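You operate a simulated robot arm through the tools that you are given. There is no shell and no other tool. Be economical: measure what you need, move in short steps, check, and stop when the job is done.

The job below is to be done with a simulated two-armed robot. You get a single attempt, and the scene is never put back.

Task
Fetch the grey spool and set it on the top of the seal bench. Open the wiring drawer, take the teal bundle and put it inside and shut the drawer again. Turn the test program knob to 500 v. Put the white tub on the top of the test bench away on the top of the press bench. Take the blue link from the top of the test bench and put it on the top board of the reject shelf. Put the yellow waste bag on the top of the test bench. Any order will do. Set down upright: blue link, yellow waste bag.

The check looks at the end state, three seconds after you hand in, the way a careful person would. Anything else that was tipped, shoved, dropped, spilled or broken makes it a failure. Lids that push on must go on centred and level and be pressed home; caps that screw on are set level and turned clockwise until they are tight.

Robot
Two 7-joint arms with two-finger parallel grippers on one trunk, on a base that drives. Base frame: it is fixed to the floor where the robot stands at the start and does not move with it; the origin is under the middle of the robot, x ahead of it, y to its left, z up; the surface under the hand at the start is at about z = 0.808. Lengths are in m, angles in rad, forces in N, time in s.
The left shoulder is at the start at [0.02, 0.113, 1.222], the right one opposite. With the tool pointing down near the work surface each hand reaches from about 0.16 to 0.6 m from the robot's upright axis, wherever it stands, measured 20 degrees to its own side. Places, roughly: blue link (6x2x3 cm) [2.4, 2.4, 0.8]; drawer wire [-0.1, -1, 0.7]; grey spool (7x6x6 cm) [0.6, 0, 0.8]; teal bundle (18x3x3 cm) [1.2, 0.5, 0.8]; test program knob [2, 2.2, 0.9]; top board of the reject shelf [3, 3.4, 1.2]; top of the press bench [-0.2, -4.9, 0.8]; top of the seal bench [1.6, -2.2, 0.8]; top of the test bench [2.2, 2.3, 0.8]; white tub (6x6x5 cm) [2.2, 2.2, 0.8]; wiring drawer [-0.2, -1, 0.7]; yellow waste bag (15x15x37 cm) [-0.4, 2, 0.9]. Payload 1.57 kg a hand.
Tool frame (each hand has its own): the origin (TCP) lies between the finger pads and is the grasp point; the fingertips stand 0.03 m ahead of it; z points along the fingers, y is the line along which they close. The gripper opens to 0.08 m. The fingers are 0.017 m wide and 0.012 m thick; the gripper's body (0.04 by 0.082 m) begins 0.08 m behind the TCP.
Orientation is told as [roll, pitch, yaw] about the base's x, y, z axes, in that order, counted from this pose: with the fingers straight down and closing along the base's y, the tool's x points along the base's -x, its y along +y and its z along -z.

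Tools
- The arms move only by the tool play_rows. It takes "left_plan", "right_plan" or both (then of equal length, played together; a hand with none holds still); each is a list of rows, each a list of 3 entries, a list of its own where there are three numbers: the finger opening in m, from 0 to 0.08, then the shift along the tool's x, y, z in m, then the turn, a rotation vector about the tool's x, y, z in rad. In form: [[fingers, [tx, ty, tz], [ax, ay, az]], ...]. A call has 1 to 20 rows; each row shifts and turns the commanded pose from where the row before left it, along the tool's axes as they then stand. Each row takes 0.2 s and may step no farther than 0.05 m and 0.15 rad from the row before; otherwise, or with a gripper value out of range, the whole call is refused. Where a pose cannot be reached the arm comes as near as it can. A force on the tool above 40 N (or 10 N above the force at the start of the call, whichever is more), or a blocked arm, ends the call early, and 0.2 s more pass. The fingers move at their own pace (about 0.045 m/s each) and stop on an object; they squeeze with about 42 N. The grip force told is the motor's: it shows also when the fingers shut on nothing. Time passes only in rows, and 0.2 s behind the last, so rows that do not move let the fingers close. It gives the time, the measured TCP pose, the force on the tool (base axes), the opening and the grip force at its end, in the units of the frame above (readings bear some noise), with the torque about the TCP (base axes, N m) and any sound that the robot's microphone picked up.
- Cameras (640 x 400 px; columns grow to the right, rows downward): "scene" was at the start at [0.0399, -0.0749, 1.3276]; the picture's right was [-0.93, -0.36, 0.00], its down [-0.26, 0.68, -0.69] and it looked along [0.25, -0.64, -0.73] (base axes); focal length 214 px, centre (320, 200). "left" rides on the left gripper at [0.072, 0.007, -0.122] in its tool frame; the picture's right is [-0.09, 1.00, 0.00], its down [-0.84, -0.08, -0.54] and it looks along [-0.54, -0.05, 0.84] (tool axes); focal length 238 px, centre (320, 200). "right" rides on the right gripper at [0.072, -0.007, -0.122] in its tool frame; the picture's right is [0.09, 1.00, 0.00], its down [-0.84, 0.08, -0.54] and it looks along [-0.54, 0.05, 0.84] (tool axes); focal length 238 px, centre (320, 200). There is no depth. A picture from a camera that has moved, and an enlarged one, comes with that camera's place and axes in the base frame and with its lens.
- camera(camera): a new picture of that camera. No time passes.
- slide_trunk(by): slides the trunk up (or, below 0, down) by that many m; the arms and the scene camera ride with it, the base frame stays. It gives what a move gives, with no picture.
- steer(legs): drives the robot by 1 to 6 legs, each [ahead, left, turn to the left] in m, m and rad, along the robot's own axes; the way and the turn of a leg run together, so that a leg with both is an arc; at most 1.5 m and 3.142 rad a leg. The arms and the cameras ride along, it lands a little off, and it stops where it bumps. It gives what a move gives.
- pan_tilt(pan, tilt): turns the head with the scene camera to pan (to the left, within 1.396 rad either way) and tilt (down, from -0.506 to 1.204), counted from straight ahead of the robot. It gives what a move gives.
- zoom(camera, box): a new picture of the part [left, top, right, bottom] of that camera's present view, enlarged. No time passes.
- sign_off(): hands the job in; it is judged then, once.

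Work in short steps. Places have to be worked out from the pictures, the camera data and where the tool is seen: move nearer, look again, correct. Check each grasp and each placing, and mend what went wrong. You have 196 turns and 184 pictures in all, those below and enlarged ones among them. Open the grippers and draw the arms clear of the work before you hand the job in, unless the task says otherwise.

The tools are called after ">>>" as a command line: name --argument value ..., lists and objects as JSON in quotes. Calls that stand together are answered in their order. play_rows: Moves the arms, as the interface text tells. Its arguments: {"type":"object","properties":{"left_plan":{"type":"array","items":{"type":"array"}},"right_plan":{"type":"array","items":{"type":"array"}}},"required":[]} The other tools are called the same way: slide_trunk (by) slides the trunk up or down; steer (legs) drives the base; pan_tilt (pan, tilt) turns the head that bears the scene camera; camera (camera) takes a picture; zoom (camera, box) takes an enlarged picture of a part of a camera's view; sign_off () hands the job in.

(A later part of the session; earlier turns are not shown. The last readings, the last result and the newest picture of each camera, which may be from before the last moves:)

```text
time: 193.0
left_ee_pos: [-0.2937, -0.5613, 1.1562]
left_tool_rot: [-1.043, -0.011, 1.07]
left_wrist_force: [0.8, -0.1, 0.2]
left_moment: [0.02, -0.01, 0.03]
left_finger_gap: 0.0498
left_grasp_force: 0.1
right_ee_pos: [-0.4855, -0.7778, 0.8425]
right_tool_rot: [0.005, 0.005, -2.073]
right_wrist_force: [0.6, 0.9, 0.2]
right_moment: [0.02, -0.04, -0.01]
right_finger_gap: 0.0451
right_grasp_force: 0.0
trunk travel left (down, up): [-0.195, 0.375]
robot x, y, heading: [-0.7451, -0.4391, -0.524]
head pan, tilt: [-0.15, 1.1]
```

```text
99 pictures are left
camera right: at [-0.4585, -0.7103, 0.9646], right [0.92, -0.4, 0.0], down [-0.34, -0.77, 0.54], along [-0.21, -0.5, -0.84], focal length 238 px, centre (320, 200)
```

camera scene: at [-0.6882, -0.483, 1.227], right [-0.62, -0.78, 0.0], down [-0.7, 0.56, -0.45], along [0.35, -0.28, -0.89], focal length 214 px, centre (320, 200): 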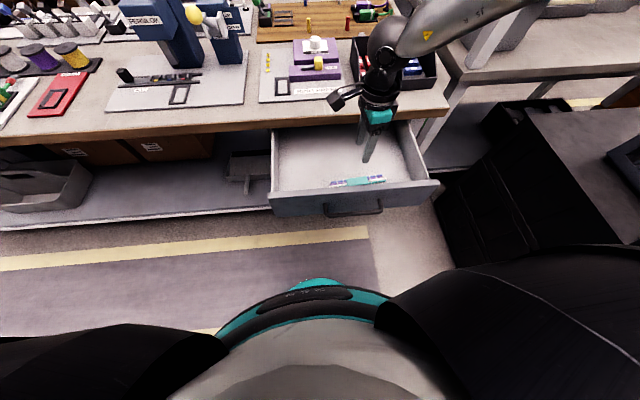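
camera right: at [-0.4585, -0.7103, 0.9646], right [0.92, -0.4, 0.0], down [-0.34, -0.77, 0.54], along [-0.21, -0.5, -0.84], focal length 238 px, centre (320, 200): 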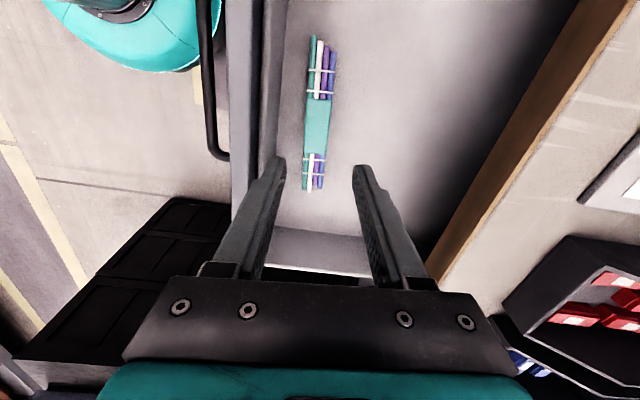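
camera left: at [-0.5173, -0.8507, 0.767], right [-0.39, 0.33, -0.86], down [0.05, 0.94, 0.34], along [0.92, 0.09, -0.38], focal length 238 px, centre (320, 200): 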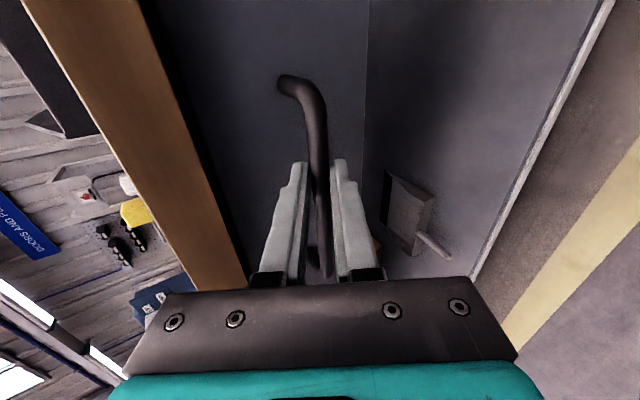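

The bundle lies flat in the drawer. I raise the right hand, back the robot away, and line the left hand up with the handle again.

>>> play_rows --right_plan '[[0.045, [0, 0, -0.05], [0, 0, 0]], [0.045, [0, 0, -0.05], [0, 0, 0]], [0.045, [0, 0, -0.05], [0, 0, 0]]]'

>>> steer --legs '[[-0.49, -0.1, 0]]'

>>> slide_trunk --by -0.135

>>> pan_tilt --pan 0 --tilt 0.8

>>> camera --camera "scene"

```text
time: 193.8
left_ee_pos: [-0.293, -0.5603, 1.1555]
left_tool_rot: [-1.044, -0.011, 1.071]
left_wrist_force: [-0.2, -0.6, 0.6]
left_moment: [0.02, 0.02, -0.05]
left_finger_gap: 0.0495
left_grasp_force: 0.1
right_ee_pos: [-0.4843, -0.7764, 0.9966]
right_tool_rot: [0.002, 0.005, -2.071]
right_wrist_force: [0.9, 0.1, -0.1]
right_moment: [0.0, -0.02, 0.0]
right_finger_gap: 0.0449
right_grasp_force: 0.2
trunk travel left (down, up): [-0.195, 0.375]
robot x, y, heading: [-0.7492, -0.4392, -0.523]
head pan, tilt: [-0.15, 1.1]
```

```text
time: 196.8
left_ee_pos: [-0.7647, -0.4025, 1.1556]
left_tool_rot: [-1.044, -0.007, 1.076]
left_wrist_force: [-0.2, 0.6, 0.0]
left_moment: [0.0, -0.01, 0.03]
left_finger_gap: 0.05
left_grasp_force: 0.0
right_ee_pos: [-0.9557, -0.6216, 0.9958]
right_tool_rot: [0.003, 0.006, -2.066]
right_wrist_force: [-0.3, 0.5, 0.2]
right_moment: [0.0, -0.02, -0.01]
right_finger_gap: 0.0449
right_grasp_force: 0.0
trunk travel left (down, up): [-0.195, 0.375]
robot x, y, heading: [-1.2231, -0.2847, -0.519]
head pan, tilt: [-0.15, 1.1]
```

```text
time: 198.4
left_ee_pos: [-0.765, -0.4024, 1.0206]
left_tool_rot: [-1.044, -0.01, 1.077]
left_wrist_force: [-0.9, 0.5, -0.8]
left_moment: [0.02, 0.04, 0.04]
left_finger_gap: 0.0501
left_grasp_force: 0.1
right_ee_pos: [-0.9546, -0.6217, 0.8613]
right_tool_rot: [0.004, 0.006, -2.066]
right_wrist_force: [0.4, -0.7, -0.2]
right_moment: [0.01, 0.01, 0.03]
right_finger_gap: 0.0452
right_grasp_force: 0.0
trunk travel left (down, up): [-0.06, 0.51]
robot x, y, heading: [-1.2191, -0.285, -0.522]
head pan, tilt: [-0.15, 1.1]
```

```text
time: 199.2
left_ee_pos: [-0.765, -0.4022, 1.0203]
left_tool_rot: [-1.042, -0.011, 1.076]
left_wrist_force: [0.4, 0.2, 0.7]
left_moment: [0.01, -0.01, -0.01]
left_finger_gap: 0.0496
left_grasp_force: 0.1
right_ee_pos: [-0.9556, -0.6226, 0.8613]
right_tool_rot: [0.003, 0.005, -2.067]
right_wrist_force: [0.2, 1.5, -0.3]
right_moment: [0.01, 0.01, 0.02]
right_finger_gap: 0.0447
right_grasp_force: 0.1
trunk travel left (down, up): [-0.06, 0.51]
robot x, y, heading: [-1.2204, -0.2823, -0.519]
head pan, tilt: [0.0, 0.799]
```

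```text
98 pictures are left
camera scene: at [-1.1403, -0.3287, 1.1138], right [-0.5, -0.87, 0.0], down [-0.62, 0.36, -0.7], along [0.6, -0.35, -0.72], focal length 214 px, centre (320, 200)
```

scene: 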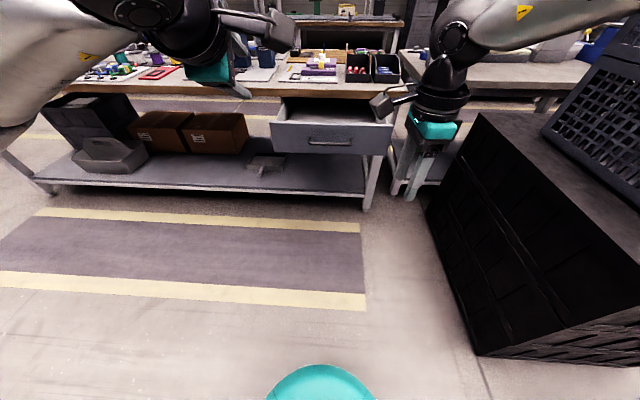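

I bring the left hand to a stand-off 9 cm before the handle's present position.

>>> play_rows --left_plan '[[0.05, [0.021, 0.0132, 0.036], [0, 0, 0]], [0.05, [0.021, 0.0132, 0.036], [0, 0, 0]], [0.05, [0.021, 0.0132, 0.036], [0, 0, 0]], [0.05, [0.021, 0.0132, 0.036], [0, 0, 0]], [0.05, [0.021, 0.0132, 0.036], [0, 0, 0]], [0.05, [0.021, 0.0132, 0.036], [0, 0, 0]], [0.05, [0.021, 0.0132, 0.036], [0, 0, 0]], [0.05, [0.021, 0.0132, 0.036], [0, 0, 0]], [0.05, [0.021, 0.0132, 0.036], [0, 0, 0]], [0.05, [0, 0, 0], [0, 0, 0]]]'

>>> camera --camera "left"

```text
time: 201.4
left_ee_pos: [-0.6576, -0.6702, 0.7534]
left_tool_rot: [-1.043, -0.01, 1.075]
left_wrist_force: [-0.3, 0.0, 0.0]
left_moment: [0.01, -0.04, -0.01]
left_finger_gap: 0.0501
left_grasp_force: 0.0
right_ee_pos: [-0.9552, -0.6219, 0.8606]
right_tool_rot: [0.004, 0.006, -2.067]
right_wrist_force: [0.3, 0.1, 0.4]
right_moment: [0.01, -0.02, -0.04]
right_finger_gap: 0.045
right_grasp_force: 0.1
trunk travel left (down, up): [-0.06, 0.51]
robot x, y, heading: [-1.2165, -0.2847, -0.518]
head pan, tilt: [0.0, 0.799]
```

```text
97 pictures are left
camera left: at [-0.7882, -0.6822, 0.81], right [-0.39, 0.33, -0.86], down [0.02, 0.94, 0.35], along [0.92, 0.12, -0.37], focal length 238 px, centre (320, 200)
```

left: 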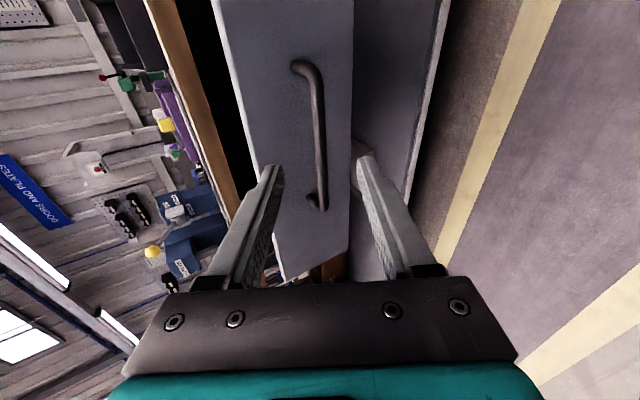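

The bar is centred on the tool axis. I advance 8.5 cm and close on it.

>>> play_rows --left_plan '[[0.05, [0, 0, 0.03], [0, 0, 0]], [0.05, [0, 0, 0.03], [0, 0, 0]], [0.05, [0, 0, 0.023], [0, 0, 0]], [0.0, [0, 0, 0], [0, 0, 0]], [0.0, [0, 0, 0], [0, 0, 0]], [0.0, [0, 0, 0], [0, 0, 0]], [0.0, [0, 0, 0], [0, 0, 0]]]'

>>> camera --camera "left"

```text
time: 203.0
left_ee_pos: [-0.6443, -0.6642, 0.7434]
left_tool_rot: [-1.045, -0.011, 1.077]
left_wrist_force: [0.7, 0.6, 0.7]
left_moment: [0.0, 0.02, 0.01]
left_finger_gap: 0.0
left_grasp_force: 21.2
left hand out of reach, approached as far as the arm can: row 1, 2, 3
right_ee_pos: [-0.9554, -0.6224, 0.8621]
right_tool_rot: [0.004, 0.005, -2.067]
right_wrist_force: [-0.6, 0.2, -0.2]
right_moment: [0.02, 0.02, -0.01]
right_finger_gap: 0.045
right_grasp_force: 0.0
trunk travel left (down, up): [-0.06, 0.51]
robot x, y, heading: [-1.2207, -0.283, -0.518]
head pan, tilt: [0.0, 0.799]
```

```text
96 pictures are left
camera left: at [-0.7741, -0.6772, 0.7986], right [-0.39, 0.33, -0.86], down [0.02, 0.94, 0.35], along [0.92, 0.12, -0.37], focal length 238 px, centre (320, 200)
```

left: 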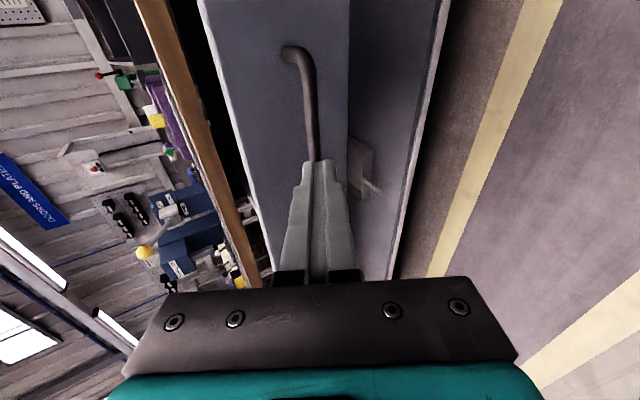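

The arm ran out of reach before the bar. I open, retreat 6 cm, bring the base 10 cm closer and look again.

>>> play_rows --left_plan '[[0.05, [0, 0, -0.02], [0, 0, 0]], [0.05, [0, 0, -0.045], [0, 0, 0]], [0.05, [0, 0, 0], [0, 0, 0]]]'

>>> steer --legs '[[0.1, 0, 0]]'

>>> camera --camera "left"

```text
time: 203.8
left_ee_pos: [-0.6947, -0.6412, 0.7769]
left_tool_rot: [-1.044, -0.012, 1.079]
left_wrist_force: [0.2, 0.5, -0.4]
left_moment: [0.0, -0.02, 0.02]
left_finger_gap: 0.05
left_grasp_force: 0.0
right_ee_pos: [-0.9541, -0.6231, 0.8618]
right_tool_rot: [0.003, 0.004, -2.065]
right_wrist_force: [0.1, 0.1, -0.1]
right_moment: [0.01, 0.0, -0.03]
right_finger_gap: 0.0449
right_grasp_force: 0.2
trunk travel left (down, up): [-0.06, 0.51]
robot x, y, heading: [-1.2229, -0.2828, -0.518]
head pan, tilt: [0.0, 0.799]
```

```text
time: 204.9
left_ee_pos: [-0.6116, -0.69, 0.7774]
left_tool_rot: [-1.044, -0.01, 1.077]
left_wrist_force: [0.1, 0.1, 0.4]
left_moment: [-0.02, 0.02, 0.01]
left_finger_gap: 0.05
left_grasp_force: 0.2
right_ee_pos: [-0.873, -0.6691, 0.8605]
right_tool_rot: [0.004, 0.005, -2.066]
right_wrist_force: [-0.8, -0.3, -0.1]
right_moment: [0.01, -0.01, 0.02]
right_finger_gap: 0.0451
right_grasp_force: 0.0
trunk travel left (down, up): [-0.06, 0.51]
robot x, y, heading: [-1.136, -0.3294, -0.522]
head pan, tilt: [0.0, 0.799]
```

```text
95 pictures are left
camera left: at [-0.7407, -0.7011, 0.8318], right [-0.39, 0.33, -0.86], down [0.02, 0.94, 0.35], along [0.92, 0.12, -0.37], focal length 238 px, centre (320, 200)
```

left: 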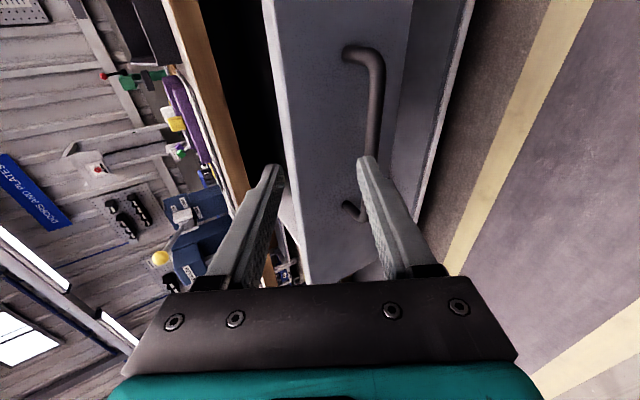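

The bar is now 4.4 cm toward tool +y and about 6 cm ahead. I shift across, advance and close.

>>> play_rows --left_plan '[[0.05, [0, 0, -0.015], [0, 0, 0]], [0.05, [0.005, 0.043, 0], [0, 0, 0]], [0.05, [0.003, 0, 0.03], [0, 0, 0]], [0.05, [0, 0, 0.02], [0, 0, 0]], [0.05, [0, 0, 0.016], [0, 0, 0]], [0.0, [0, 0, 0], [0, 0, 0]], [0.0, [0, 0, 0], [0, 0, 0]], [0.0, [0, 0, 0], [0, 0, 0]], [0.0, [0, 0, 0], [0, 0, 0]]]'

>>> camera --camera "left"

```text
time: 206.9
left_ee_pos: [-0.595, -0.7067, 0.7136]
left_tool_rot: [-1.04, -0.011, 1.077]
left_wrist_force: [-1.6, -0.4, -7.9]
left_moment: [0.32, -0.04, -0.34]
left_finger_gap: 0.0126
left_grasp_force: 29.4
right_ee_pos: [-0.8719, -0.6699, 0.8617]
right_tool_rot: [0.004, 0.004, -2.065]
right_wrist_force: [-0.5, 0.1, 0.2]
right_moment: [-0.02, -0.03, 0.01]
right_finger_gap: 0.045
right_grasp_force: 0.1
trunk travel left (down, up): [-0.06, 0.51]
robot x, y, heading: [-1.1362, -0.3309, -0.516]
head pan, tilt: [0.0, 0.799]
```

```text
94 pictures are left
camera left: at [-0.7246, -0.7181, 0.7692], right [-0.4, 0.33, -0.86], down [0.02, 0.94, 0.35], along [0.92, 0.12, -0.38], focal length 238 px, centre (320, 200)
```

left: 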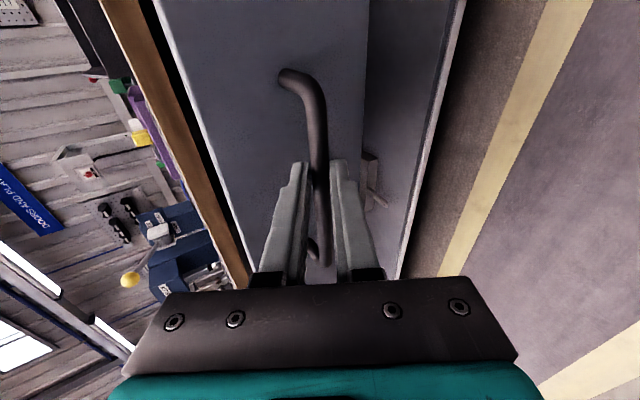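

The handle is gripped again. I push the drawer shut by driving forward in two steps, following the drawer's line.

>>> steer --legs '[[0.13, -0.008, 0]]'

>>> steer --legs '[[0.11, -0.007, 0]]'

>>> camera --camera "left"

>>> camera --camera "scene"

```text
time: 208.2
left_ee_pos: [-0.4813, -0.7802, 0.7129]
left_tool_rot: [-1.04, -0.011, 1.077]
left_wrist_force: [2.9, 4.9, -14.7]
left_moment: [0.52, -0.03, -0.17]
left_finger_gap: 0.0121
left_grasp_force: 29.5
right_ee_pos: [-0.76, -0.7448, 0.8608]
right_tool_rot: [0.001, 0.004, -2.07]
right_wrist_force: [-0.1, -0.6, -0.4]
right_moment: [0.01, 0.03, 0.01]
right_finger_gap: 0.045
right_grasp_force: 0.0
trunk travel left (down, up): [-0.06, 0.51]
robot x, y, heading: [-1.0255, -0.4058, -0.527]
head pan, tilt: [0.0, 0.799]
```

```text
time: 209.4
left_ee_pos: [-0.3909, -0.8422, 0.7109]
left_tool_rot: [-1.039, -0.012, 1.077]
left_wrist_force: [1.3, 1.2, -16.2]
left_moment: [0.74, -0.29, 0.32]
left_finger_gap: 0.0123
left_grasp_force: 30.4
right_ee_pos: [-0.6686, -0.806, 0.8614]
right_tool_rot: [0.001, 0.005, -2.069]
right_wrist_force: [-0.1, 0.4, -0.4]
right_moment: [-0.02, 0.03, -0.02]
right_finger_gap: 0.0451
right_grasp_force: 0.0
trunk travel left (down, up): [-0.06, 0.51]
robot x, y, heading: [-0.9308, -0.4665, -0.521]
head pan, tilt: [0.0, 0.799]
```

```text
93 pictures are left
camera left: at [-0.5199, -0.8543, 0.7677], right [-0.4, 0.33, -0.86], down [0.02, 0.94, 0.35], along [0.92, 0.12, -0.38], focal length 238 px, centre (320, 200)
```

left: 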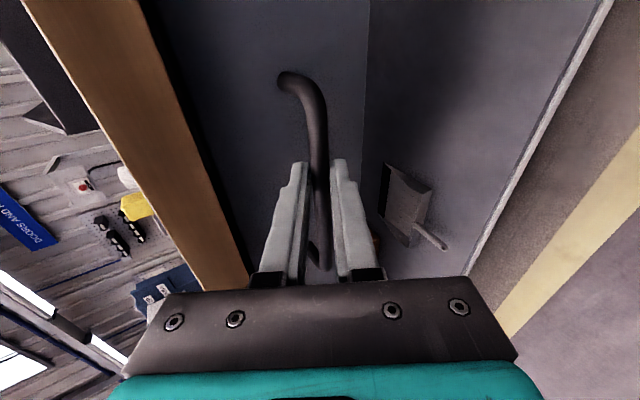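

```text
92 pictures are left
camera scene: at [-0.8515, -0.5124, 1.1136], right [-0.5, -0.87, 0.0], down [-0.62, 0.36, -0.7], along [0.6, -0.35, -0.72], focal length 214 px, centre (320, 200)
```

scene: 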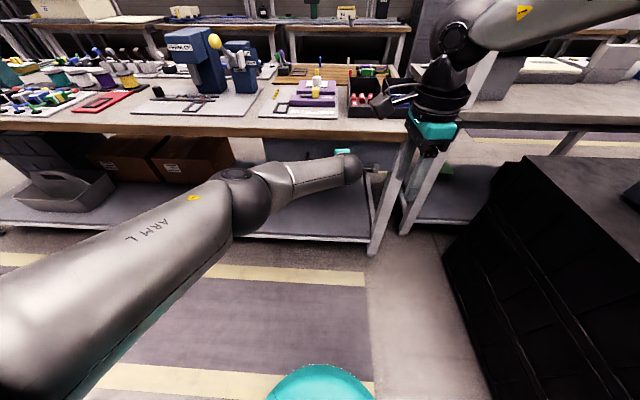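

The drawer is within about 3 mm of its shut place. I press about 1 cm more to be sure.

>>> steer --legs '[[0.012, -0.001, 0]]'

```text
time: 210.4
left_ee_pos: [-0.3846, -0.8481, 0.7076]
left_tool_rot: [-1.029, -0.018, 1.074]
left_wrist_force: [-3.8, 6.0, 4.1]
left_moment: [0.24, -0.17, -0.51]
left_finger_gap: 0.012
left_grasp_force: 29.8
right_ee_pos: [-0.6594, -0.812, 0.8618]
right_tool_rot: [0.006, 0.009, -2.073]
right_wrist_force: [-0.3, 1.0, -0.7]
right_moment: [-0.02, 0.02, 0.02]
right_finger_gap: 0.0448
right_grasp_force: 0.0
trunk travel left (down, up): [-0.06, 0.51]
robot x, y, heading: [-0.9222, -0.4702, -0.525]
head pan, tilt: [0.0, 0.799]
stopped in leg 1: the force on the tool passed its limit at 61 N (the readings are from after the stop); the commanded pose is now the measured one
```

It met a hard stop, so the drawer is shut. I release the handle, withdraw and check.

>>> play_rows --left_plan '[[0.05, [0, 0, 0], [0, 0, 0]], [0.05, [0, 0, 0], [0, 0, 0]], [0.05, [0, 0, 0], [0, 0, 0]], [0.05, [0, 0, -0.04], [0, 0, 0]], [0.05, [0, 0, -0.05], [0, 0, 0]], [0.05, [0, 0, -0.04], [0, 0, 0]], [0.05, [-0.02, -0.035, -0.02], [0, 0, 0]], [0.05, [-0.02, -0.035, -0.02], [0, 0, 0]], [0.05, [-0.02, -0.035, -0.02], [0, 0, 0]], [0.05, [-0.02, -0.035, -0.02], [0, 0, 0]], [0.05, [-0.02, -0.035, -0.02], [0, 0, 0]]]'

>>> slide_trunk --by 0.25

>>> camera --camera "scene"

```text
time: 212.8
left_ee_pos: [-0.4307, -0.7137, 0.9802]
left_tool_rot: [-1.029, -0.016, 1.075]
left_wrist_force: [0.4, 0.0, 0.2]
left_moment: [0.02, 0.0, 0.0]
left_finger_gap: 0.05
left_grasp_force: 0.0
right_ee_pos: [-0.6582, -0.812, 0.8615]
right_tool_rot: [0.003, 0.006, -2.072]
right_wrist_force: [-0.1, 0.7, -0.4]
right_moment: [0.0, -0.01, 0.0]
right_finger_gap: 0.0449
right_grasp_force: 0.1
trunk travel left (down, up): [-0.06, 0.51]
robot x, y, heading: [-0.9202, -0.4753, -0.52]
head pan, tilt: [0.0, 0.799]
```

```text
time: 215.4
left_ee_pos: [-0.4293, -0.7137, 1.2302]
left_tool_rot: [-1.028, -0.014, 1.075]
left_wrist_force: [0.5, 0.1, -0.5]
left_moment: [0.03, 0.04, 0.01]
left_finger_gap: 0.0498
left_grasp_force: 0.0
right_ee_pos: [-0.6593, -0.8129, 1.1107]
right_tool_rot: [0.003, 0.006, -2.072]
right_wrist_force: [1.2, 0.4, -0.3]
right_moment: [0.01, -0.01, -0.01]
right_finger_gap: 0.0449
right_grasp_force: 0.0
trunk travel left (down, up): [-0.31, 0.26]
robot x, y, heading: [-0.9231, -0.4752, -0.524]
head pan, tilt: [0.0, 0.799]
```

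```text
91 pictures are left
camera scene: at [-0.8422, -0.5188, 1.3638], right [-0.5, -0.87, 0.0], down [-0.62, 0.36, -0.7], along [0.6, -0.35, -0.72], focal length 214 px, centre (320, 200)
```

scene: 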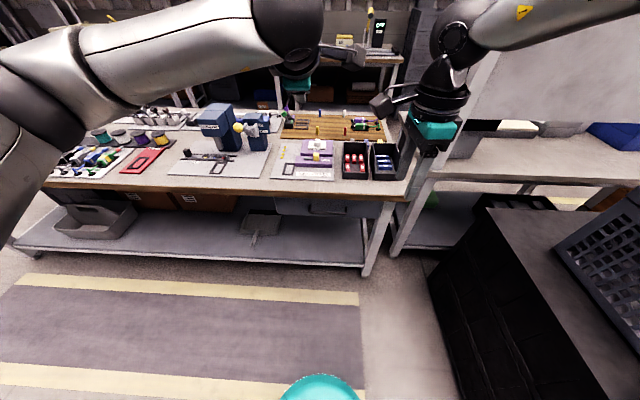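

The drawer is shut and the bench is as it was. Next is the yellow waste bag on the bin table; I drive toward it and look.

>>> steer --legs '[[-0.25, 0, 0], [0, 0, 1.57], [1.4, 0.15, 0]]'

>>> pan_tilt --pan 0 --tilt 0.4

>>> camera --camera "scene"

```text
time: 227.5
left_ee_pos: [-0.2995, 1.3879, 1.2296]
left_tool_rot: [-1.028, -0.016, 2.624]
left_wrist_force: [0.2, 0.7, -0.2]
left_moment: [0.0, 0.0, 0.0]
left_finger_gap: 0.05
left_grasp_force: 0.0
right_ee_pos: [-0.2062, 1.1574, 1.1115]
right_tool_rot: [0.005, 0.007, -0.522]
right_wrist_force: [-0.1, 0.0, -0.1]
right_moment: [0.0, 0.0, 0.0]
right_finger_gap: 0.0451
right_grasp_force: 0.1
trunk travel left (down, up): [-0.31, 0.26]
robot x, y, heading: [-0.5532, 0.903, 1.024]
head pan, tilt: [0.0, 0.799]
```

```text
time: 228.3
left_ee_pos: [-0.3002, 1.3865, 1.2297]
left_tool_rot: [-1.028, -0.014, 2.622]
left_wrist_force: [-0.6, -0.2, 0.6]
left_moment: [0.02, -0.01, -0.04]
left_finger_gap: 0.05
left_grasp_force: 0.0
right_ee_pos: [-0.206, 1.1574, 1.1127]
right_tool_rot: [0.002, 0.006, -0.525]
right_wrist_force: [-0.3, -0.1, -0.5]
right_moment: [0.02, 0.0, 0.0]
right_finger_gap: 0.045
right_grasp_force: 0.0
trunk travel left (down, up): [-0.31, 0.26]
robot x, y, heading: [-0.5523, 0.901, 1.019]
head pan, tilt: [0.0, 0.4]
```

```text
90 pictures are left
camera scene: at [-0.4977, 0.9894, 1.3989], right [0.85, -0.52, 0.0], down [-0.2, -0.33, -0.92], along [0.48, 0.79, -0.39], focal length 214 px, centre (320, 200)
```

scene: 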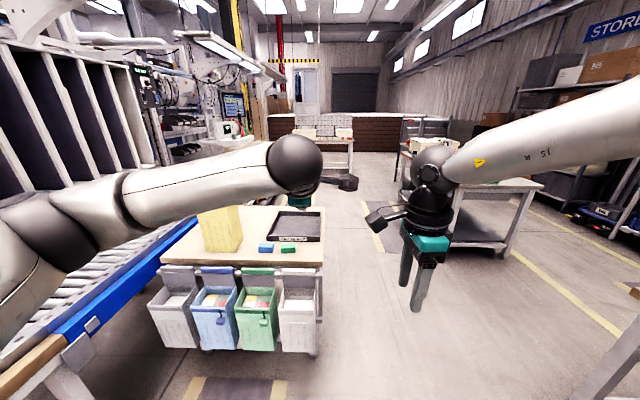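

The bag is on the table's left side, partly hidden by the left arm. I return the left hand to pointing down and draw it back so I can see the bag.

>>> play_rows --left_plan '[[0.05, [0, 0, 0], [-0.147, 0, 0]], [0.05, [0, 0, 0], [-0.147, 0, 0]], [0.05, [0, 0, 0], [-0.147, 0, 0]], [0.05, [0, 0, 0], [-0.147, 0, 0]], [0.05, [0, 0, 0], [-0.147, 0, 0]], [0.05, [0, 0, 0], [-0.147, 0, 0]], [0.05, [0, 0, 0], [-0.147, 0, 0]], [0.05, [0, 0.04, 0], [0, 0, 0]], [0.05, [0, 0.04, 0], [0, 0, 0]], [0.05, [-0.045, 0.02, 0], [0, 0, 0]], [0.05, [-0.045, 0.02, 0], [0, 0, 0]]]'

>>> pan_tilt --pan 0.3 --tilt 0.4

>>> camera --camera "scene"

```text
time: 230.7
left_ee_pos: [-0.4485, 1.3244, 1.2307]
left_tool_rot: [0.0, -0.015, 2.623]
left_wrist_force: [1.3, 1.2, -0.1]
left_moment: [-0.02, -0.05, -0.01]
left_finger_gap: 0.0501
left_grasp_force: 0.1
left hand out of reach, approached as far as the arm can: row 7
right_ee_pos: [-0.2061, 1.157, 1.1121]
right_tool_rot: [0.006, 0.006, -0.523]
right_wrist_force: [0.3, -0.1, 0.3]
right_moment: [-0.02, -0.02, -0.02]
right_finger_gap: 0.0451
right_grasp_force: 0.0
trunk travel left (down, up): [-0.31, 0.26]
robot x, y, heading: [-0.5501, 0.9035, 1.021]
head pan, tilt: [0.0, 0.4]
```

```text
time: 231.5
left_ee_pos: [-0.4464, 1.3237, 1.2302]
left_tool_rot: [0.0, -0.014, 2.623]
left_wrist_force: [0.8, -0.1, 0.5]
left_moment: [-0.01, -0.02, 0.0]
left_finger_gap: 0.0498
left_grasp_force: 0.0
right_ee_pos: [-0.2062, 1.1568, 1.1119]
right_tool_rot: [0.004, 0.006, -0.522]
right_wrist_force: [0.5, -0.3, 0.2]
right_moment: [0.0, 0.03, 0.01]
right_finger_gap: 0.0451
right_grasp_force: 0.1
trunk travel left (down, up): [-0.31, 0.26]
robot x, y, heading: [-0.5512, 0.9036, 1.022]
head pan, tilt: [0.3, 0.4]
```

```text
89 pictures are left
camera scene: at [-0.5233, 1.0, 1.3989], right [0.97, -0.25, 0.0], down [-0.1, -0.38, -0.92], along [0.23, 0.89, -0.39], focal length 214 px, centre (320, 200)
```

scene: 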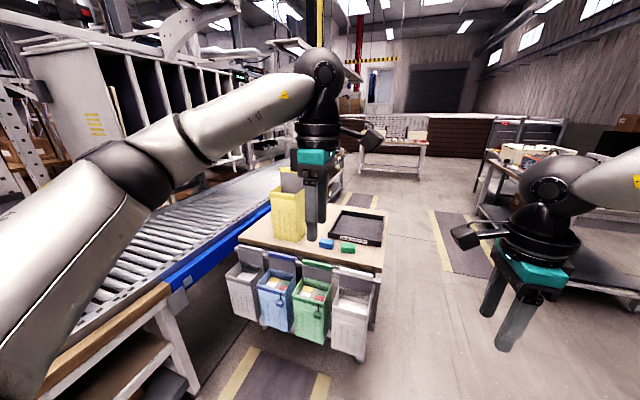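

>>> zoom --camera "scene" --box '[230, 130, 390, 260]'

>>> camera --camera "left"

```text
3.08 times, centred on (310, 195) of scene
camera zoom: at [-0.5233, 1.0, 1.3989], right [0.97, -0.25, 0.0], down [-0.1, -0.38, -0.92], along [0.23, 0.89, -0.39], focal length 660 px, centre (351, 215)
```

zoom: 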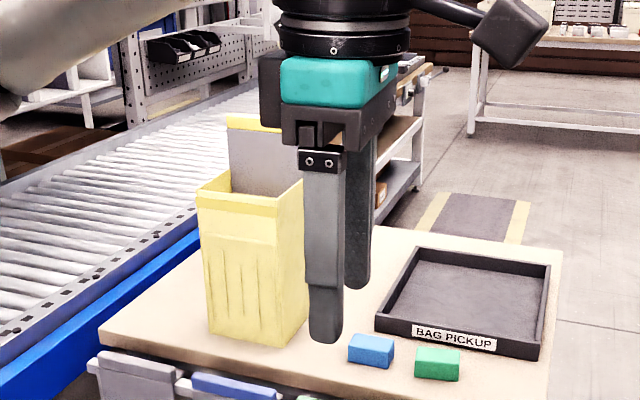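

```text
87 pictures are left
camera left: at [-0.386, 1.2823, 1.3517], right [-0.57, -0.82, 0.0], down [-0.68, 0.48, 0.55], along [-0.46, 0.32, -0.83], focal length 238 px, centre (320, 200)
```

left: 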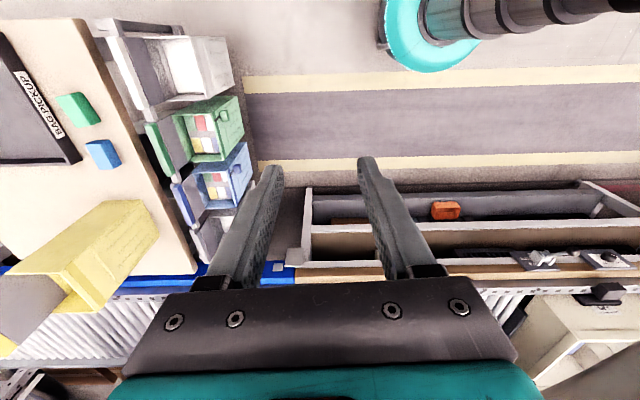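

The bag is an open-topped box shape with a taller back flap, aligned with the table. I will pinch its front wall from above with the left hand. I move left and closer first.

>>> steer --legs '[[0, 0.3, 0.03], [0.36, 0, 0]]'

>>> pan_tilt --pan 0.3 --tilt 0.7

>>> camera --camera "scene"

>>> camera --camera "left"

```text
time: 235.5
left_ee_pos: [-0.5424, 1.7897, 1.2289]
left_tool_rot: [0.001, -0.013, 2.651]
left_wrist_force: [-0.7, 0.8, 0.1]
left_moment: [0.0, -0.01, 0.03]
left_finger_gap: 0.05
left_grasp_force: 0.0
right_ee_pos: [-0.2969, 1.6306, 1.1109]
right_tool_rot: [0.002, 0.005, -0.495]
right_wrist_force: [-0.1, -0.1, 0.4]
right_moment: [-0.03, 0.02, 0.02]
right_finger_gap: 0.0452
right_grasp_force: 0.0
trunk travel left (down, up): [-0.31, 0.26]
robot x, y, heading: [-0.6328, 1.3676, 1.048]
head pan, tilt: [0.3, 0.4]
```

```text
time: 236.3
left_ee_pos: [-0.5428, 1.7898, 1.2304]
left_tool_rot: [0.002, -0.014, 2.652]
left_wrist_force: [-0.4, 0.8, 0.0]
left_moment: [0.0, 0.0, -0.02]
left_finger_gap: 0.05
left_grasp_force: 0.1
right_ee_pos: [-0.2967, 1.629, 1.1122]
right_tool_rot: [0.003, 0.006, -0.497]
right_wrist_force: [-0.6, -0.1, 0.0]
right_moment: [0.01, 0.02, 0.01]
right_finger_gap: 0.045
right_grasp_force: 0.1
trunk travel left (down, up): [-0.31, 0.26]
robot x, y, heading: [-0.6371, 1.3617, 1.052]
head pan, tilt: [0.3, 0.7]
```

```text
86 pictures are left
camera scene: at [-0.6111, 1.4559, 1.3721], right [0.98, -0.22, 0.0], down [-0.14, -0.63, -0.77], along [0.17, 0.75, -0.64], focal length 214 px, centre (320, 200)
```

scene: 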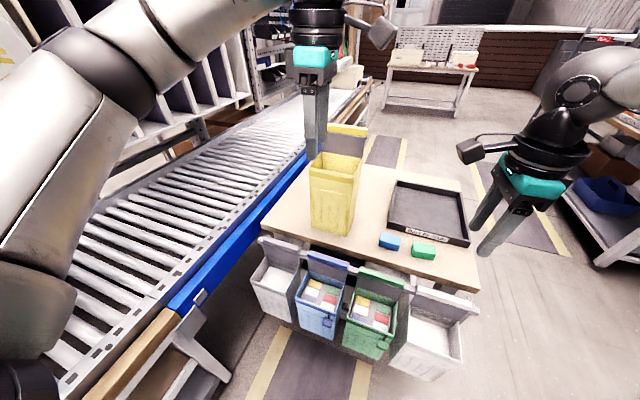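

```text
85 pictures are left
camera left: at [-0.4803, 1.7494, 1.3517], right [-0.55, -0.84, 0.0], down [-0.69, 0.46, 0.55], along [-0.46, 0.3, -0.83], focal length 238 px, centre (320, 200)
```

left: 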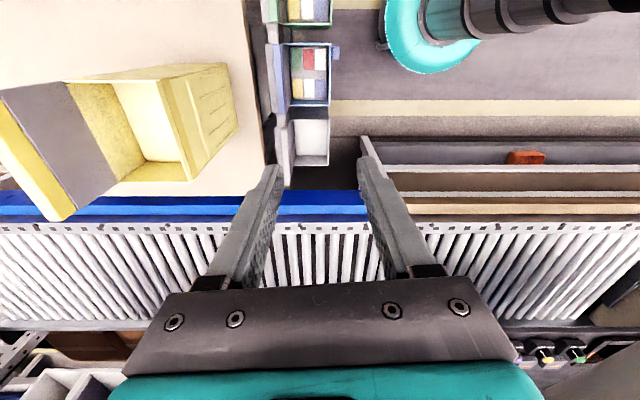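

Both views agree: the bag's front rim centre is at (-0.452, 1.997, 0.982). I move 7 cm closer and bring the left hand above it.

>>> steer --legs '[[0.07, 0, 0]]'

>>> play_rows --left_plan '[[0.06, [-0.005, -0.04, 0], [0, 0, 0.03]], [0.06, [-0.005, -0.04, 0], [0, 0, 0.03]], [0.06, [-0.005, -0.04, 0], [0, 0, 0]], [0.06, [-0.004, -0.035, 0], [0, 0, 0]], [0.06, [0, 0, 0.05], [0, 0, 0]], [0.06, [0, 0, 0.05], [0, 0, 0]], [0.06, [0, 0, 0.04], [0, 0, 0]], [0.06, [0, 0, 0], [0, 0, 0]]]'

>>> camera --camera "left"

>>> camera --camera "scene"

```text
time: 237.3
left_ee_pos: [-0.5064, 1.8532, 1.2297]
left_tool_rot: [0.002, -0.013, 2.65]
left_wrist_force: [-0.3, -0.6, 0.3]
left_moment: [-0.01, 0.03, 0.01]
left_finger_gap: 0.0501
left_grasp_force: 0.0
right_ee_pos: [-0.2608, 1.6911, 1.1111]
right_tool_rot: [0.001, 0.005, -0.497]
right_wrist_force: [1.7, 0.0, 0.3]
right_moment: [-0.02, 0.03, 0.01]
right_finger_gap: 0.0449
right_grasp_force: 0.1
trunk travel left (down, up): [-0.31, 0.26]
robot x, y, heading: [-0.5999, 1.4302, 1.046]
head pan, tilt: [0.3, 0.7]
```

```text
time: 239.1
left_ee_pos: [-0.4433, 2.0046, 1.0887]
left_tool_rot: [0.004, -0.016, 2.591]
left_wrist_force: [-0.9, -0.3, 0.4]
left_moment: [0.03, 0.0, 0.0]
left_finger_gap: 0.0599
left_grasp_force: 0.1
left hand out of reach, approached as far as the arm can: row 4, 5, 6, 7
right_ee_pos: [-0.2617, 1.6919, 1.1115]
right_tool_rot: [0.003, 0.007, -0.496]
right_wrist_force: [-0.3, 0.2, -0.2]
right_moment: [-0.01, 0.0, -0.05]
right_finger_gap: 0.0449
right_grasp_force: 0.0
trunk travel left (down, up): [-0.31, 0.26]
robot x, y, heading: [-0.6004, 1.4272, 1.052]
head pan, tilt: [0.3, 0.7]
```

```text
84 pictures are left
camera left: at [-0.3843, 1.96, 1.2108], right [-0.6, -0.8, 0.0], down [-0.66, 0.5, 0.55], along [-0.45, 0.33, -0.83], focal length 238 px, centre (320, 200)
```

left: 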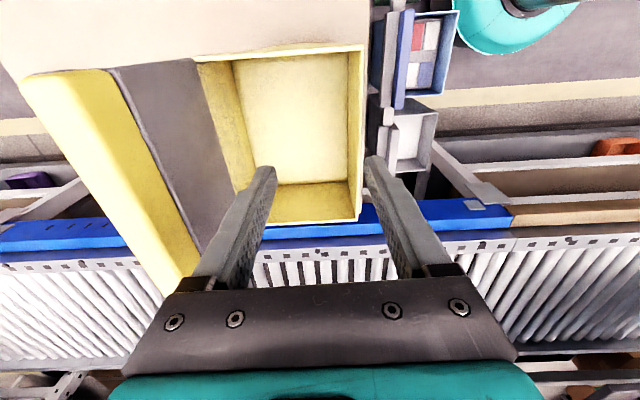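

```text
83 pictures are left
camera scene: at [-0.5754, 1.5177, 1.3721], right [0.98, -0.22, 0.0], down [-0.14, -0.63, -0.77], along [0.17, 0.75, -0.64], focal length 214 px, centre (320, 200)
```

scene: 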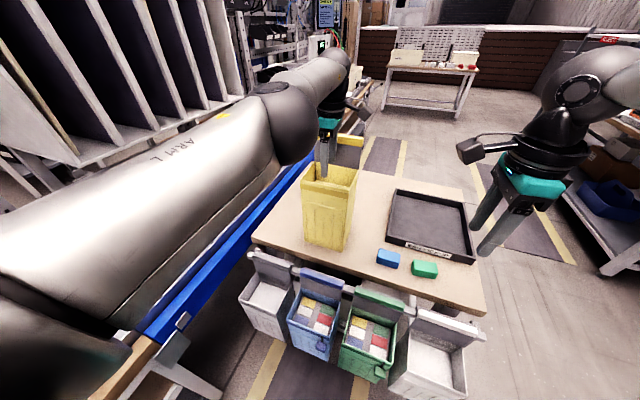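

The view shows the front wall parallel to the fingers but 3.7 cm toward tool +y. I shift over it and descend so the fingers straddle the wall.

>>> play_rows --left_plan '[[0.06, [0, 0.037, 0], [0, 0, 0]], [0.06, [0, 0, 0.04], [0, 0, 0]], [0.06, [0, 0, 0], [0, 0, 0]]]'

>>> camera --camera "left"

```text
time: 239.9
left_ee_pos: [-0.4438, 2.0076, 1.0614]
left_tool_rot: [-0.009, -0.011, 2.591]
left_wrist_force: [-1.1, -5.9, 18.3]
left_moment: [-0.81, 0.33, 0.01]
left_finger_gap: 0.0652
left_grasp_force: 2.8
left hand out of reach, approached as far as the arm can: row 1
right_ee_pos: [-0.2615, 1.6907, 1.1121]
right_tool_rot: [0.005, 0.006, -0.497]
right_wrist_force: [0.2, 1.1, -0.7]
right_moment: [-0.05, 0.01, 0.02]
right_finger_gap: 0.0451
right_grasp_force: 0.0
trunk travel left (down, up): [-0.31, 0.26]
robot x, y, heading: [-0.5991, 1.4299, 1.052]
head pan, tilt: [0.3, 0.7]
stopped in row 3 (left hand): the force on the tool passed its limit at 42 N (the readings are from after the stop); the commanded pose is now the measured one
```

```text
82 pictures are left
camera left: at [-0.3848, 1.9631, 1.1818], right [-0.6, -0.8, -0.01], down [-0.67, 0.5, 0.55], along [-0.44, 0.34, -0.83], focal length 238 px, centre (320, 200)
```

left: 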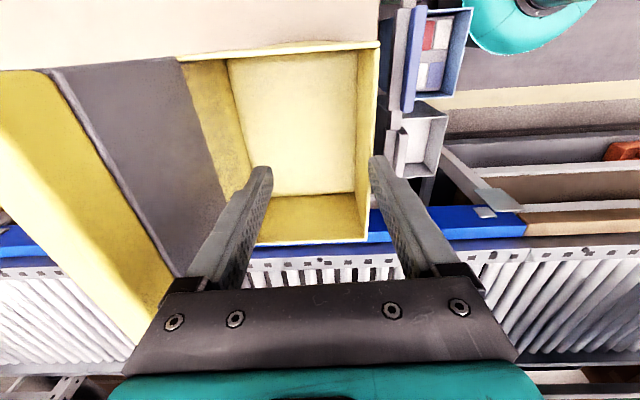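

The shift was not reached, so the outer fingertip came down on the rim (about z 1.03). I lift off at once and retry the sideways shift in small steps.

>>> play_rows --left_plan '[[0.06, [0, 0, -0.03], [0, 0, 0]], [0.06, [0, 0, -0.03], [0, 0, 0]], [0.06, [0, 0.015, 0], [0, 0, 0]], [0.06, [0, 0.015, 0], [0, 0, 0]], [0.06, [0, 0, 0], [0, 0, 0]]]'

>>> camera --camera "left"

```text
time: 241.1
left_ee_pos: [-0.4591, 1.9835, 1.1152]
left_tool_rot: [-0.007, -0.014, 2.592]
left_wrist_force: [0.3, 0.8, -0.4]
left_moment: [-0.02, -0.04, -0.01]
left_finger_gap: 0.0597
left_grasp_force: 0.1
right_ee_pos: [-0.2612, 1.6914, 1.1117]
right_tool_rot: [0.002, 0.006, -0.498]
right_wrist_force: [-0.9, -0.6, -0.1]
right_moment: [0.0, 0.01, 0.02]
right_finger_gap: 0.0447
right_grasp_force: 0.0
trunk travel left (down, up): [-0.31, 0.26]
robot x, y, heading: [-0.6018, 1.4268, 1.051]
head pan, tilt: [0.3, 0.7]
```

```text
81 pictures are left
camera left: at [-0.401, 1.9384, 1.2378], right [-0.6, -0.8, -0.01], down [-0.67, 0.5, 0.55], along [-0.44, 0.34, -0.83], focal length 238 px, centre (320, 200)
```

left: 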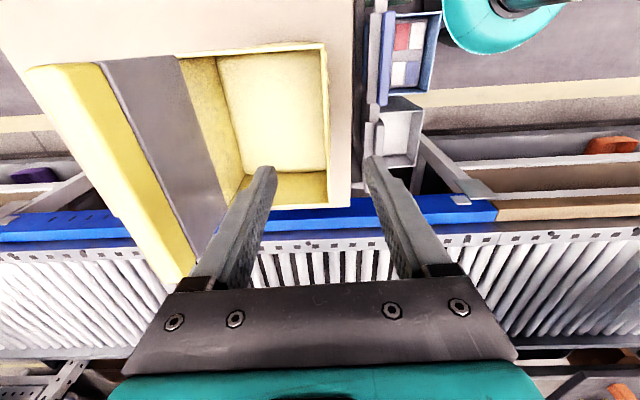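

The wall is now centred between the fingers. I shift 1.5 cm along it to its middle and lower with the trunk.

>>> play_rows --left_plan '[[0.06, [0.014, 0.002, 0], [0, 0, 0]], [0.06, [0, 0, 0], [0, 0, 0]]]'

>>> slide_trunk --by -0.07

>>> camera --camera "left"

```text
time: 241.7
left_ee_pos: [-0.4489, 1.9742, 1.1174]
left_tool_rot: [-0.006, -0.013, 2.591]
left_wrist_force: [-0.6, -0.5, -0.3]
left_moment: [0.03, -0.01, -0.02]
left_finger_gap: 0.0601
left_grasp_force: 0.0
right_ee_pos: [-0.2617, 1.6911, 1.1115]
right_tool_rot: [0.004, 0.006, -0.496]
right_wrist_force: [-0.4, 0.5, -0.1]
right_moment: [0.0, 0.0, 0.0]
right_finger_gap: 0.0451
right_grasp_force: 0.1
trunk travel left (down, up): [-0.31, 0.26]
robot x, y, heading: [-0.5999, 1.4306, 1.051]
head pan, tilt: [0.3, 0.7]
```

```text
time: 242.8
left_ee_pos: [-0.4504, 1.974, 1.0477]
left_tool_rot: [-0.008, -0.014, 2.59]
left_wrist_force: [0.6, 0.9, 0.1]
left_moment: [0.03, 0.01, 0.0]
left_finger_gap: 0.0602
left_grasp_force: 0.1
right_ee_pos: [-0.2616, 1.6916, 1.0415]
right_tool_rot: [0.004, 0.005, -0.499]
right_wrist_force: [0.3, 0.2, 0.6]
right_moment: [-0.05, 0.0, -0.01]
right_finger_gap: 0.0449
right_grasp_force: 0.1
trunk travel left (down, up): [-0.24, 0.33]
robot x, y, heading: [-0.6006, 1.4266, 1.052]
head pan, tilt: [0.3, 0.7]
```

```text
80 pictures are left
camera left: at [-0.3898, 1.9287, 1.1686], right [-0.6, -0.8, -0.01], down [-0.67, 0.5, 0.55], along [-0.44, 0.34, -0.83], focal length 238 px, centre (320, 200)
```

left: 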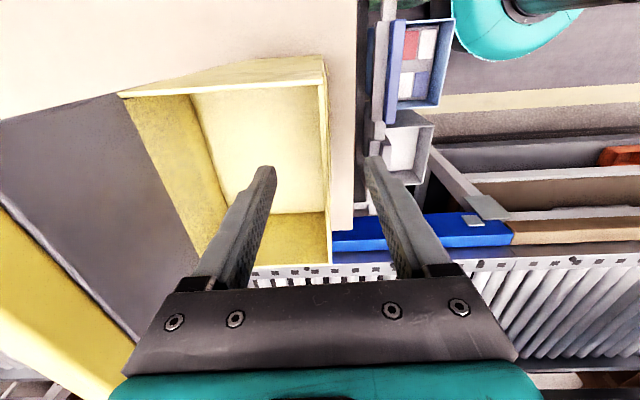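

The wall sits between the fingers, centred. I go down 5.5 cm more and close.

>>> slide_trunk --by -0.055

>>> play_rows --left_plan '[[0.0, [0, 0, 0], [0, 0, 0]], [0.0, [0, 0, 0], [0, 0, 0]], [0.0, [0, 0, 0], [0, 0, 0]], [0.0, [0, 0, 0], [0, 0, 0]], [0.0, [0, 0, 0], [0, 0, 0]]]'

>>> camera --camera "left"

```text
time: 243.7
left_ee_pos: [-0.4487, 1.9737, 0.9917]
left_tool_rot: [-0.007, -0.014, 2.591]
left_wrist_force: [0.5, 0.2, -0.5]
left_moment: [-0.04, 0.02, -0.01]
left_finger_gap: 0.06
left_grasp_force: 0.0
right_ee_pos: [-0.261, 1.6916, 0.9858]
right_tool_rot: [0.004, 0.004, -0.496]
right_wrist_force: [0.5, 0.1, 0.1]
right_moment: [-0.01, 0.03, 0.01]
right_finger_gap: 0.0447
right_grasp_force: 0.1
trunk travel left (down, up): [-0.185, 0.385]
robot x, y, heading: [-0.5981, 1.4297, 1.048]
head pan, tilt: [0.3, 0.7]
```

```text
time: 244.9
left_ee_pos: [-0.4486, 1.9737, 0.993]
left_tool_rot: [-0.007, -0.017, 2.591]
left_wrist_force: [-0.6, 0.0, 0.6]
left_moment: [-0.25, 0.22, 0.04]
left_finger_gap: 0.003
left_grasp_force: 23.9
right_ee_pos: [-0.2611, 1.6906, 0.986]
right_tool_rot: [0.004, 0.005, -0.5]
right_wrist_force: [0.9, -0.4, -0.5]
right_moment: [-0.01, -0.02, 0.0]
right_finger_gap: 0.0449
right_grasp_force: 0.1
trunk travel left (down, up): [-0.185, 0.385]
robot x, y, heading: [-0.6, 1.4255, 1.051]
head pan, tilt: [0.3, 0.7]
```

```text
79 pictures are left
camera left: at [-0.3897, 1.9288, 1.1132], right [-0.6, -0.8, -0.01], down [-0.67, 0.5, 0.56], along [-0.44, 0.34, -0.83], focal length 238 px, centre (320, 200)
```

left: 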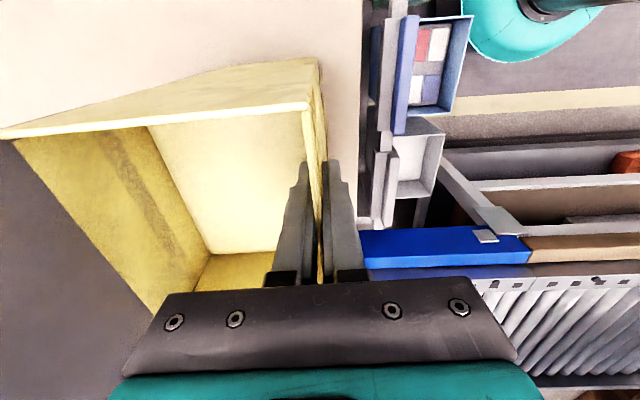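

Wall gripped (3 mm thick). I lift the bag with the trunk and check its hold.

>>> slide_trunk --by 0.06

>>> camera --camera "scene"

```text
time: 245.9
left_ee_pos: [-0.45, 1.9742, 1.0514]
left_tool_rot: [-0.007, -0.015, 2.592]
left_wrist_force: [0.3, -0.3, -2.2]
left_moment: [-0.15, 0.05, 0.03]
left_finger_gap: 0.0026
left_grasp_force: 24.3
right_ee_pos: [-0.261, 1.6919, 1.0471]
right_tool_rot: [0.003, 0.006, -0.497]
right_wrist_force: [0.2, -0.4, -1.0]
right_moment: [-0.04, -0.03, -0.01]
right_finger_gap: 0.0451
right_grasp_force: 0.1
trunk travel left (down, up): [-0.245, 0.325]
robot x, y, heading: [-0.5995, 1.4237, 1.051]
head pan, tilt: [0.3, 0.7]
```

```text
78 pictures are left
camera scene: at [-0.5753, 1.5184, 1.307], right [0.98, -0.22, 0.0], down [-0.14, -0.63, -0.76], along [0.17, 0.75, -0.64], focal length 214 px, centre (320, 200)
```

scene: 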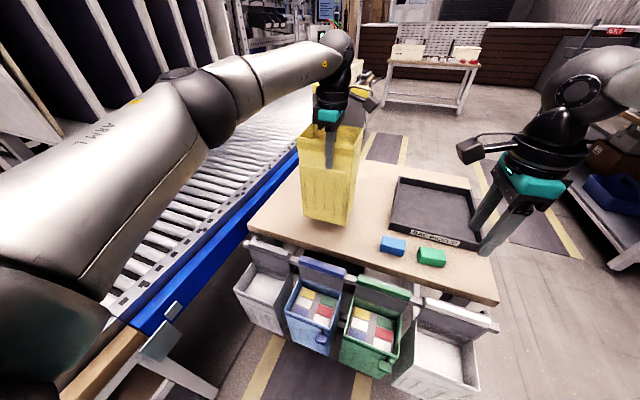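

The bag lifts cleanly. I raise it well up, back off, and carry it around toward the left side of the test bench.

>>> slide_trunk --by 0.15

>>> steer --legs '[[-0.35, 0, 0], [0, -0.95, 0], [1.15, 0, 0], [0.8, 0, 0]]'

>>> pan_tilt --pan -0.7 --tilt 0.5

>>> camera --camera "scene"

```text
time: 247.7
left_ee_pos: [-0.4494, 1.9737, 1.2011]
left_tool_rot: [-0.006, -0.016, 2.59]
left_wrist_force: [-0.6, -0.5, -1.0]
left_moment: [-0.19, 0.1, -0.01]
left_finger_gap: 0.0028
left_grasp_force: 23.8
right_ee_pos: [-0.261, 1.6902, 1.1968]
right_tool_rot: [0.003, 0.005, -0.496]
right_wrist_force: [0.0, 0.2, -0.1]
right_moment: [-0.01, 0.04, 0.0]
right_finger_gap: 0.0448
right_grasp_force: 0.1
trunk travel left (down, up): [-0.395, 0.175]
robot x, y, heading: [-0.6021, 1.4261, 1.051]
head pan, tilt: [0.3, 0.7]
```

```text
time: 264.0
left_ee_pos: [1.241, 2.8566, 1.202]
left_tool_rot: [-0.007, -0.014, 2.553]
left_wrist_force: [-0.9, -0.1, -1.8]
left_moment: [-0.16, 0.06, 0.0]
left_finger_gap: 0.003
left_grasp_force: 24.2
right_ee_pos: [1.4169, 2.5663, 1.1972]
right_tool_rot: [0.004, 0.006, -0.536]
right_wrist_force: [-0.3, 0.0, -0.5]
right_moment: [-0.02, 0.01, 0.03]
right_finger_gap: 0.0448
right_grasp_force: 0.0
trunk travel left (down, up): [-0.395, 0.175]
robot x, y, heading: [1.0692, 2.3177, 1.009]
head pan, tilt: [0.3, 0.7]
```

```text
time: 265.2
left_ee_pos: [1.24, 2.8556, 1.2011]
left_tool_rot: [-0.007, -0.014, 2.552]
left_wrist_force: [1.3, 0.5, -2.6]
left_moment: [-0.17, 0.08, -0.01]
left_finger_gap: 0.0028
left_grasp_force: 24.0
right_ee_pos: [1.4172, 2.5667, 1.1974]
right_tool_rot: [0.003, 0.007, -0.538]
right_wrist_force: [-0.2, -0.8, 0.0]
right_moment: [-0.01, 0.01, 0.0]
right_finger_gap: 0.0453
right_grasp_force: 0.2
trunk travel left (down, up): [-0.395, 0.175]
robot x, y, heading: [1.0669, 2.315, 1.012]
head pan, tilt: [-0.7, 0.499]
```

```text
77 pictures are left
camera scene: at [1.1608, 2.3519, 1.4748], right [0.31, -0.95, 0.0], down [-0.46, -0.15, -0.88], along [0.84, 0.27, -0.48], focal length 214 px, centre (320, 200)
```

scene: 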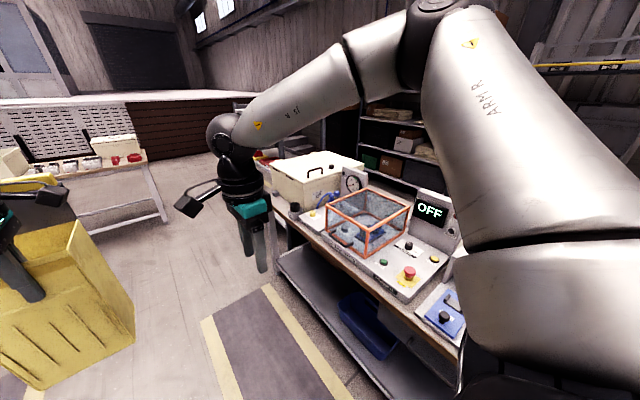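

I turn to face the test bench, keeping some distance because of the bag.

>>> steer --legs '[[0.15, 0.12, 0], [0, 0, -1.53]]'

>>> pan_tilt --pan -0.25 --tilt 0.6

>>> camera --camera "scene"

```text
time: 270.5
left_ee_pos: [1.5944, 2.3636, 1.2016]
left_tool_rot: [-0.006, -0.016, 1.034]
left_wrist_force: [0.0, 0.7, -3.0]
left_moment: [0.07, 0.13, 0.01]
left_finger_gap: 0.0029
left_grasp_force: 24.5
right_ee_pos: [1.3143, 2.1705, 1.1968]
right_tool_rot: [0.003, 0.006, -2.053]
right_wrist_force: [-0.9, -0.4, 0.2]
right_moment: [-0.01, 0.03, -0.01]
right_finger_gap: 0.0451
right_grasp_force: 0.1
trunk travel left (down, up): [-0.395, 0.175]
robot x, y, heading: [1.0448, 2.509, -0.503]
head pan, tilt: [-0.7, 0.499]
```

```text
time: 271.4
left_ee_pos: [1.5965, 2.3634, 1.2008]
left_tool_rot: [-0.007, -0.016, 1.034]
left_wrist_force: [0.2, 0.1, -2.3]
left_moment: [0.1, 0.2, 0.01]
left_finger_gap: 0.0031
left_grasp_force: 24.0
right_ee_pos: [1.3141, 2.1729, 1.1965]
right_tool_rot: [0.005, 0.008, -2.052]
right_wrist_force: [1.0, -1.0, -1.4]
right_moment: [0.02, 0.04, 0.01]
right_finger_gap: 0.045
right_grasp_force: 0.1
trunk travel left (down, up): [-0.395, 0.175]
robot x, y, heading: [1.0504, 2.5105, -0.502]
head pan, tilt: [-0.25, 0.6]
```

```text
76 pictures are left
camera scene: at [1.1198, 2.4406, 1.4657], right [-0.69, -0.73, 0.0], down [-0.41, 0.39, -0.83], along [0.6, -0.57, -0.56], focal length 214 px, centre (320, 200)
```

scene: 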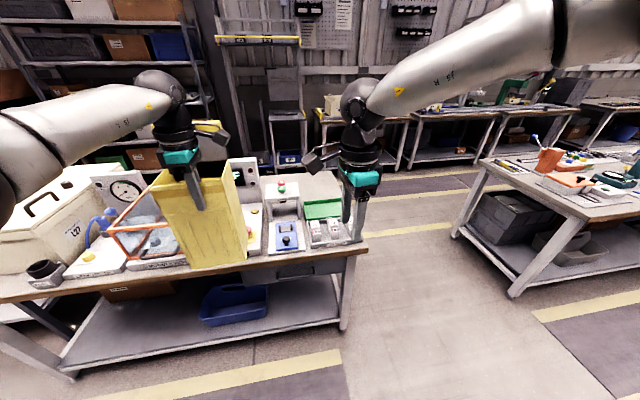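

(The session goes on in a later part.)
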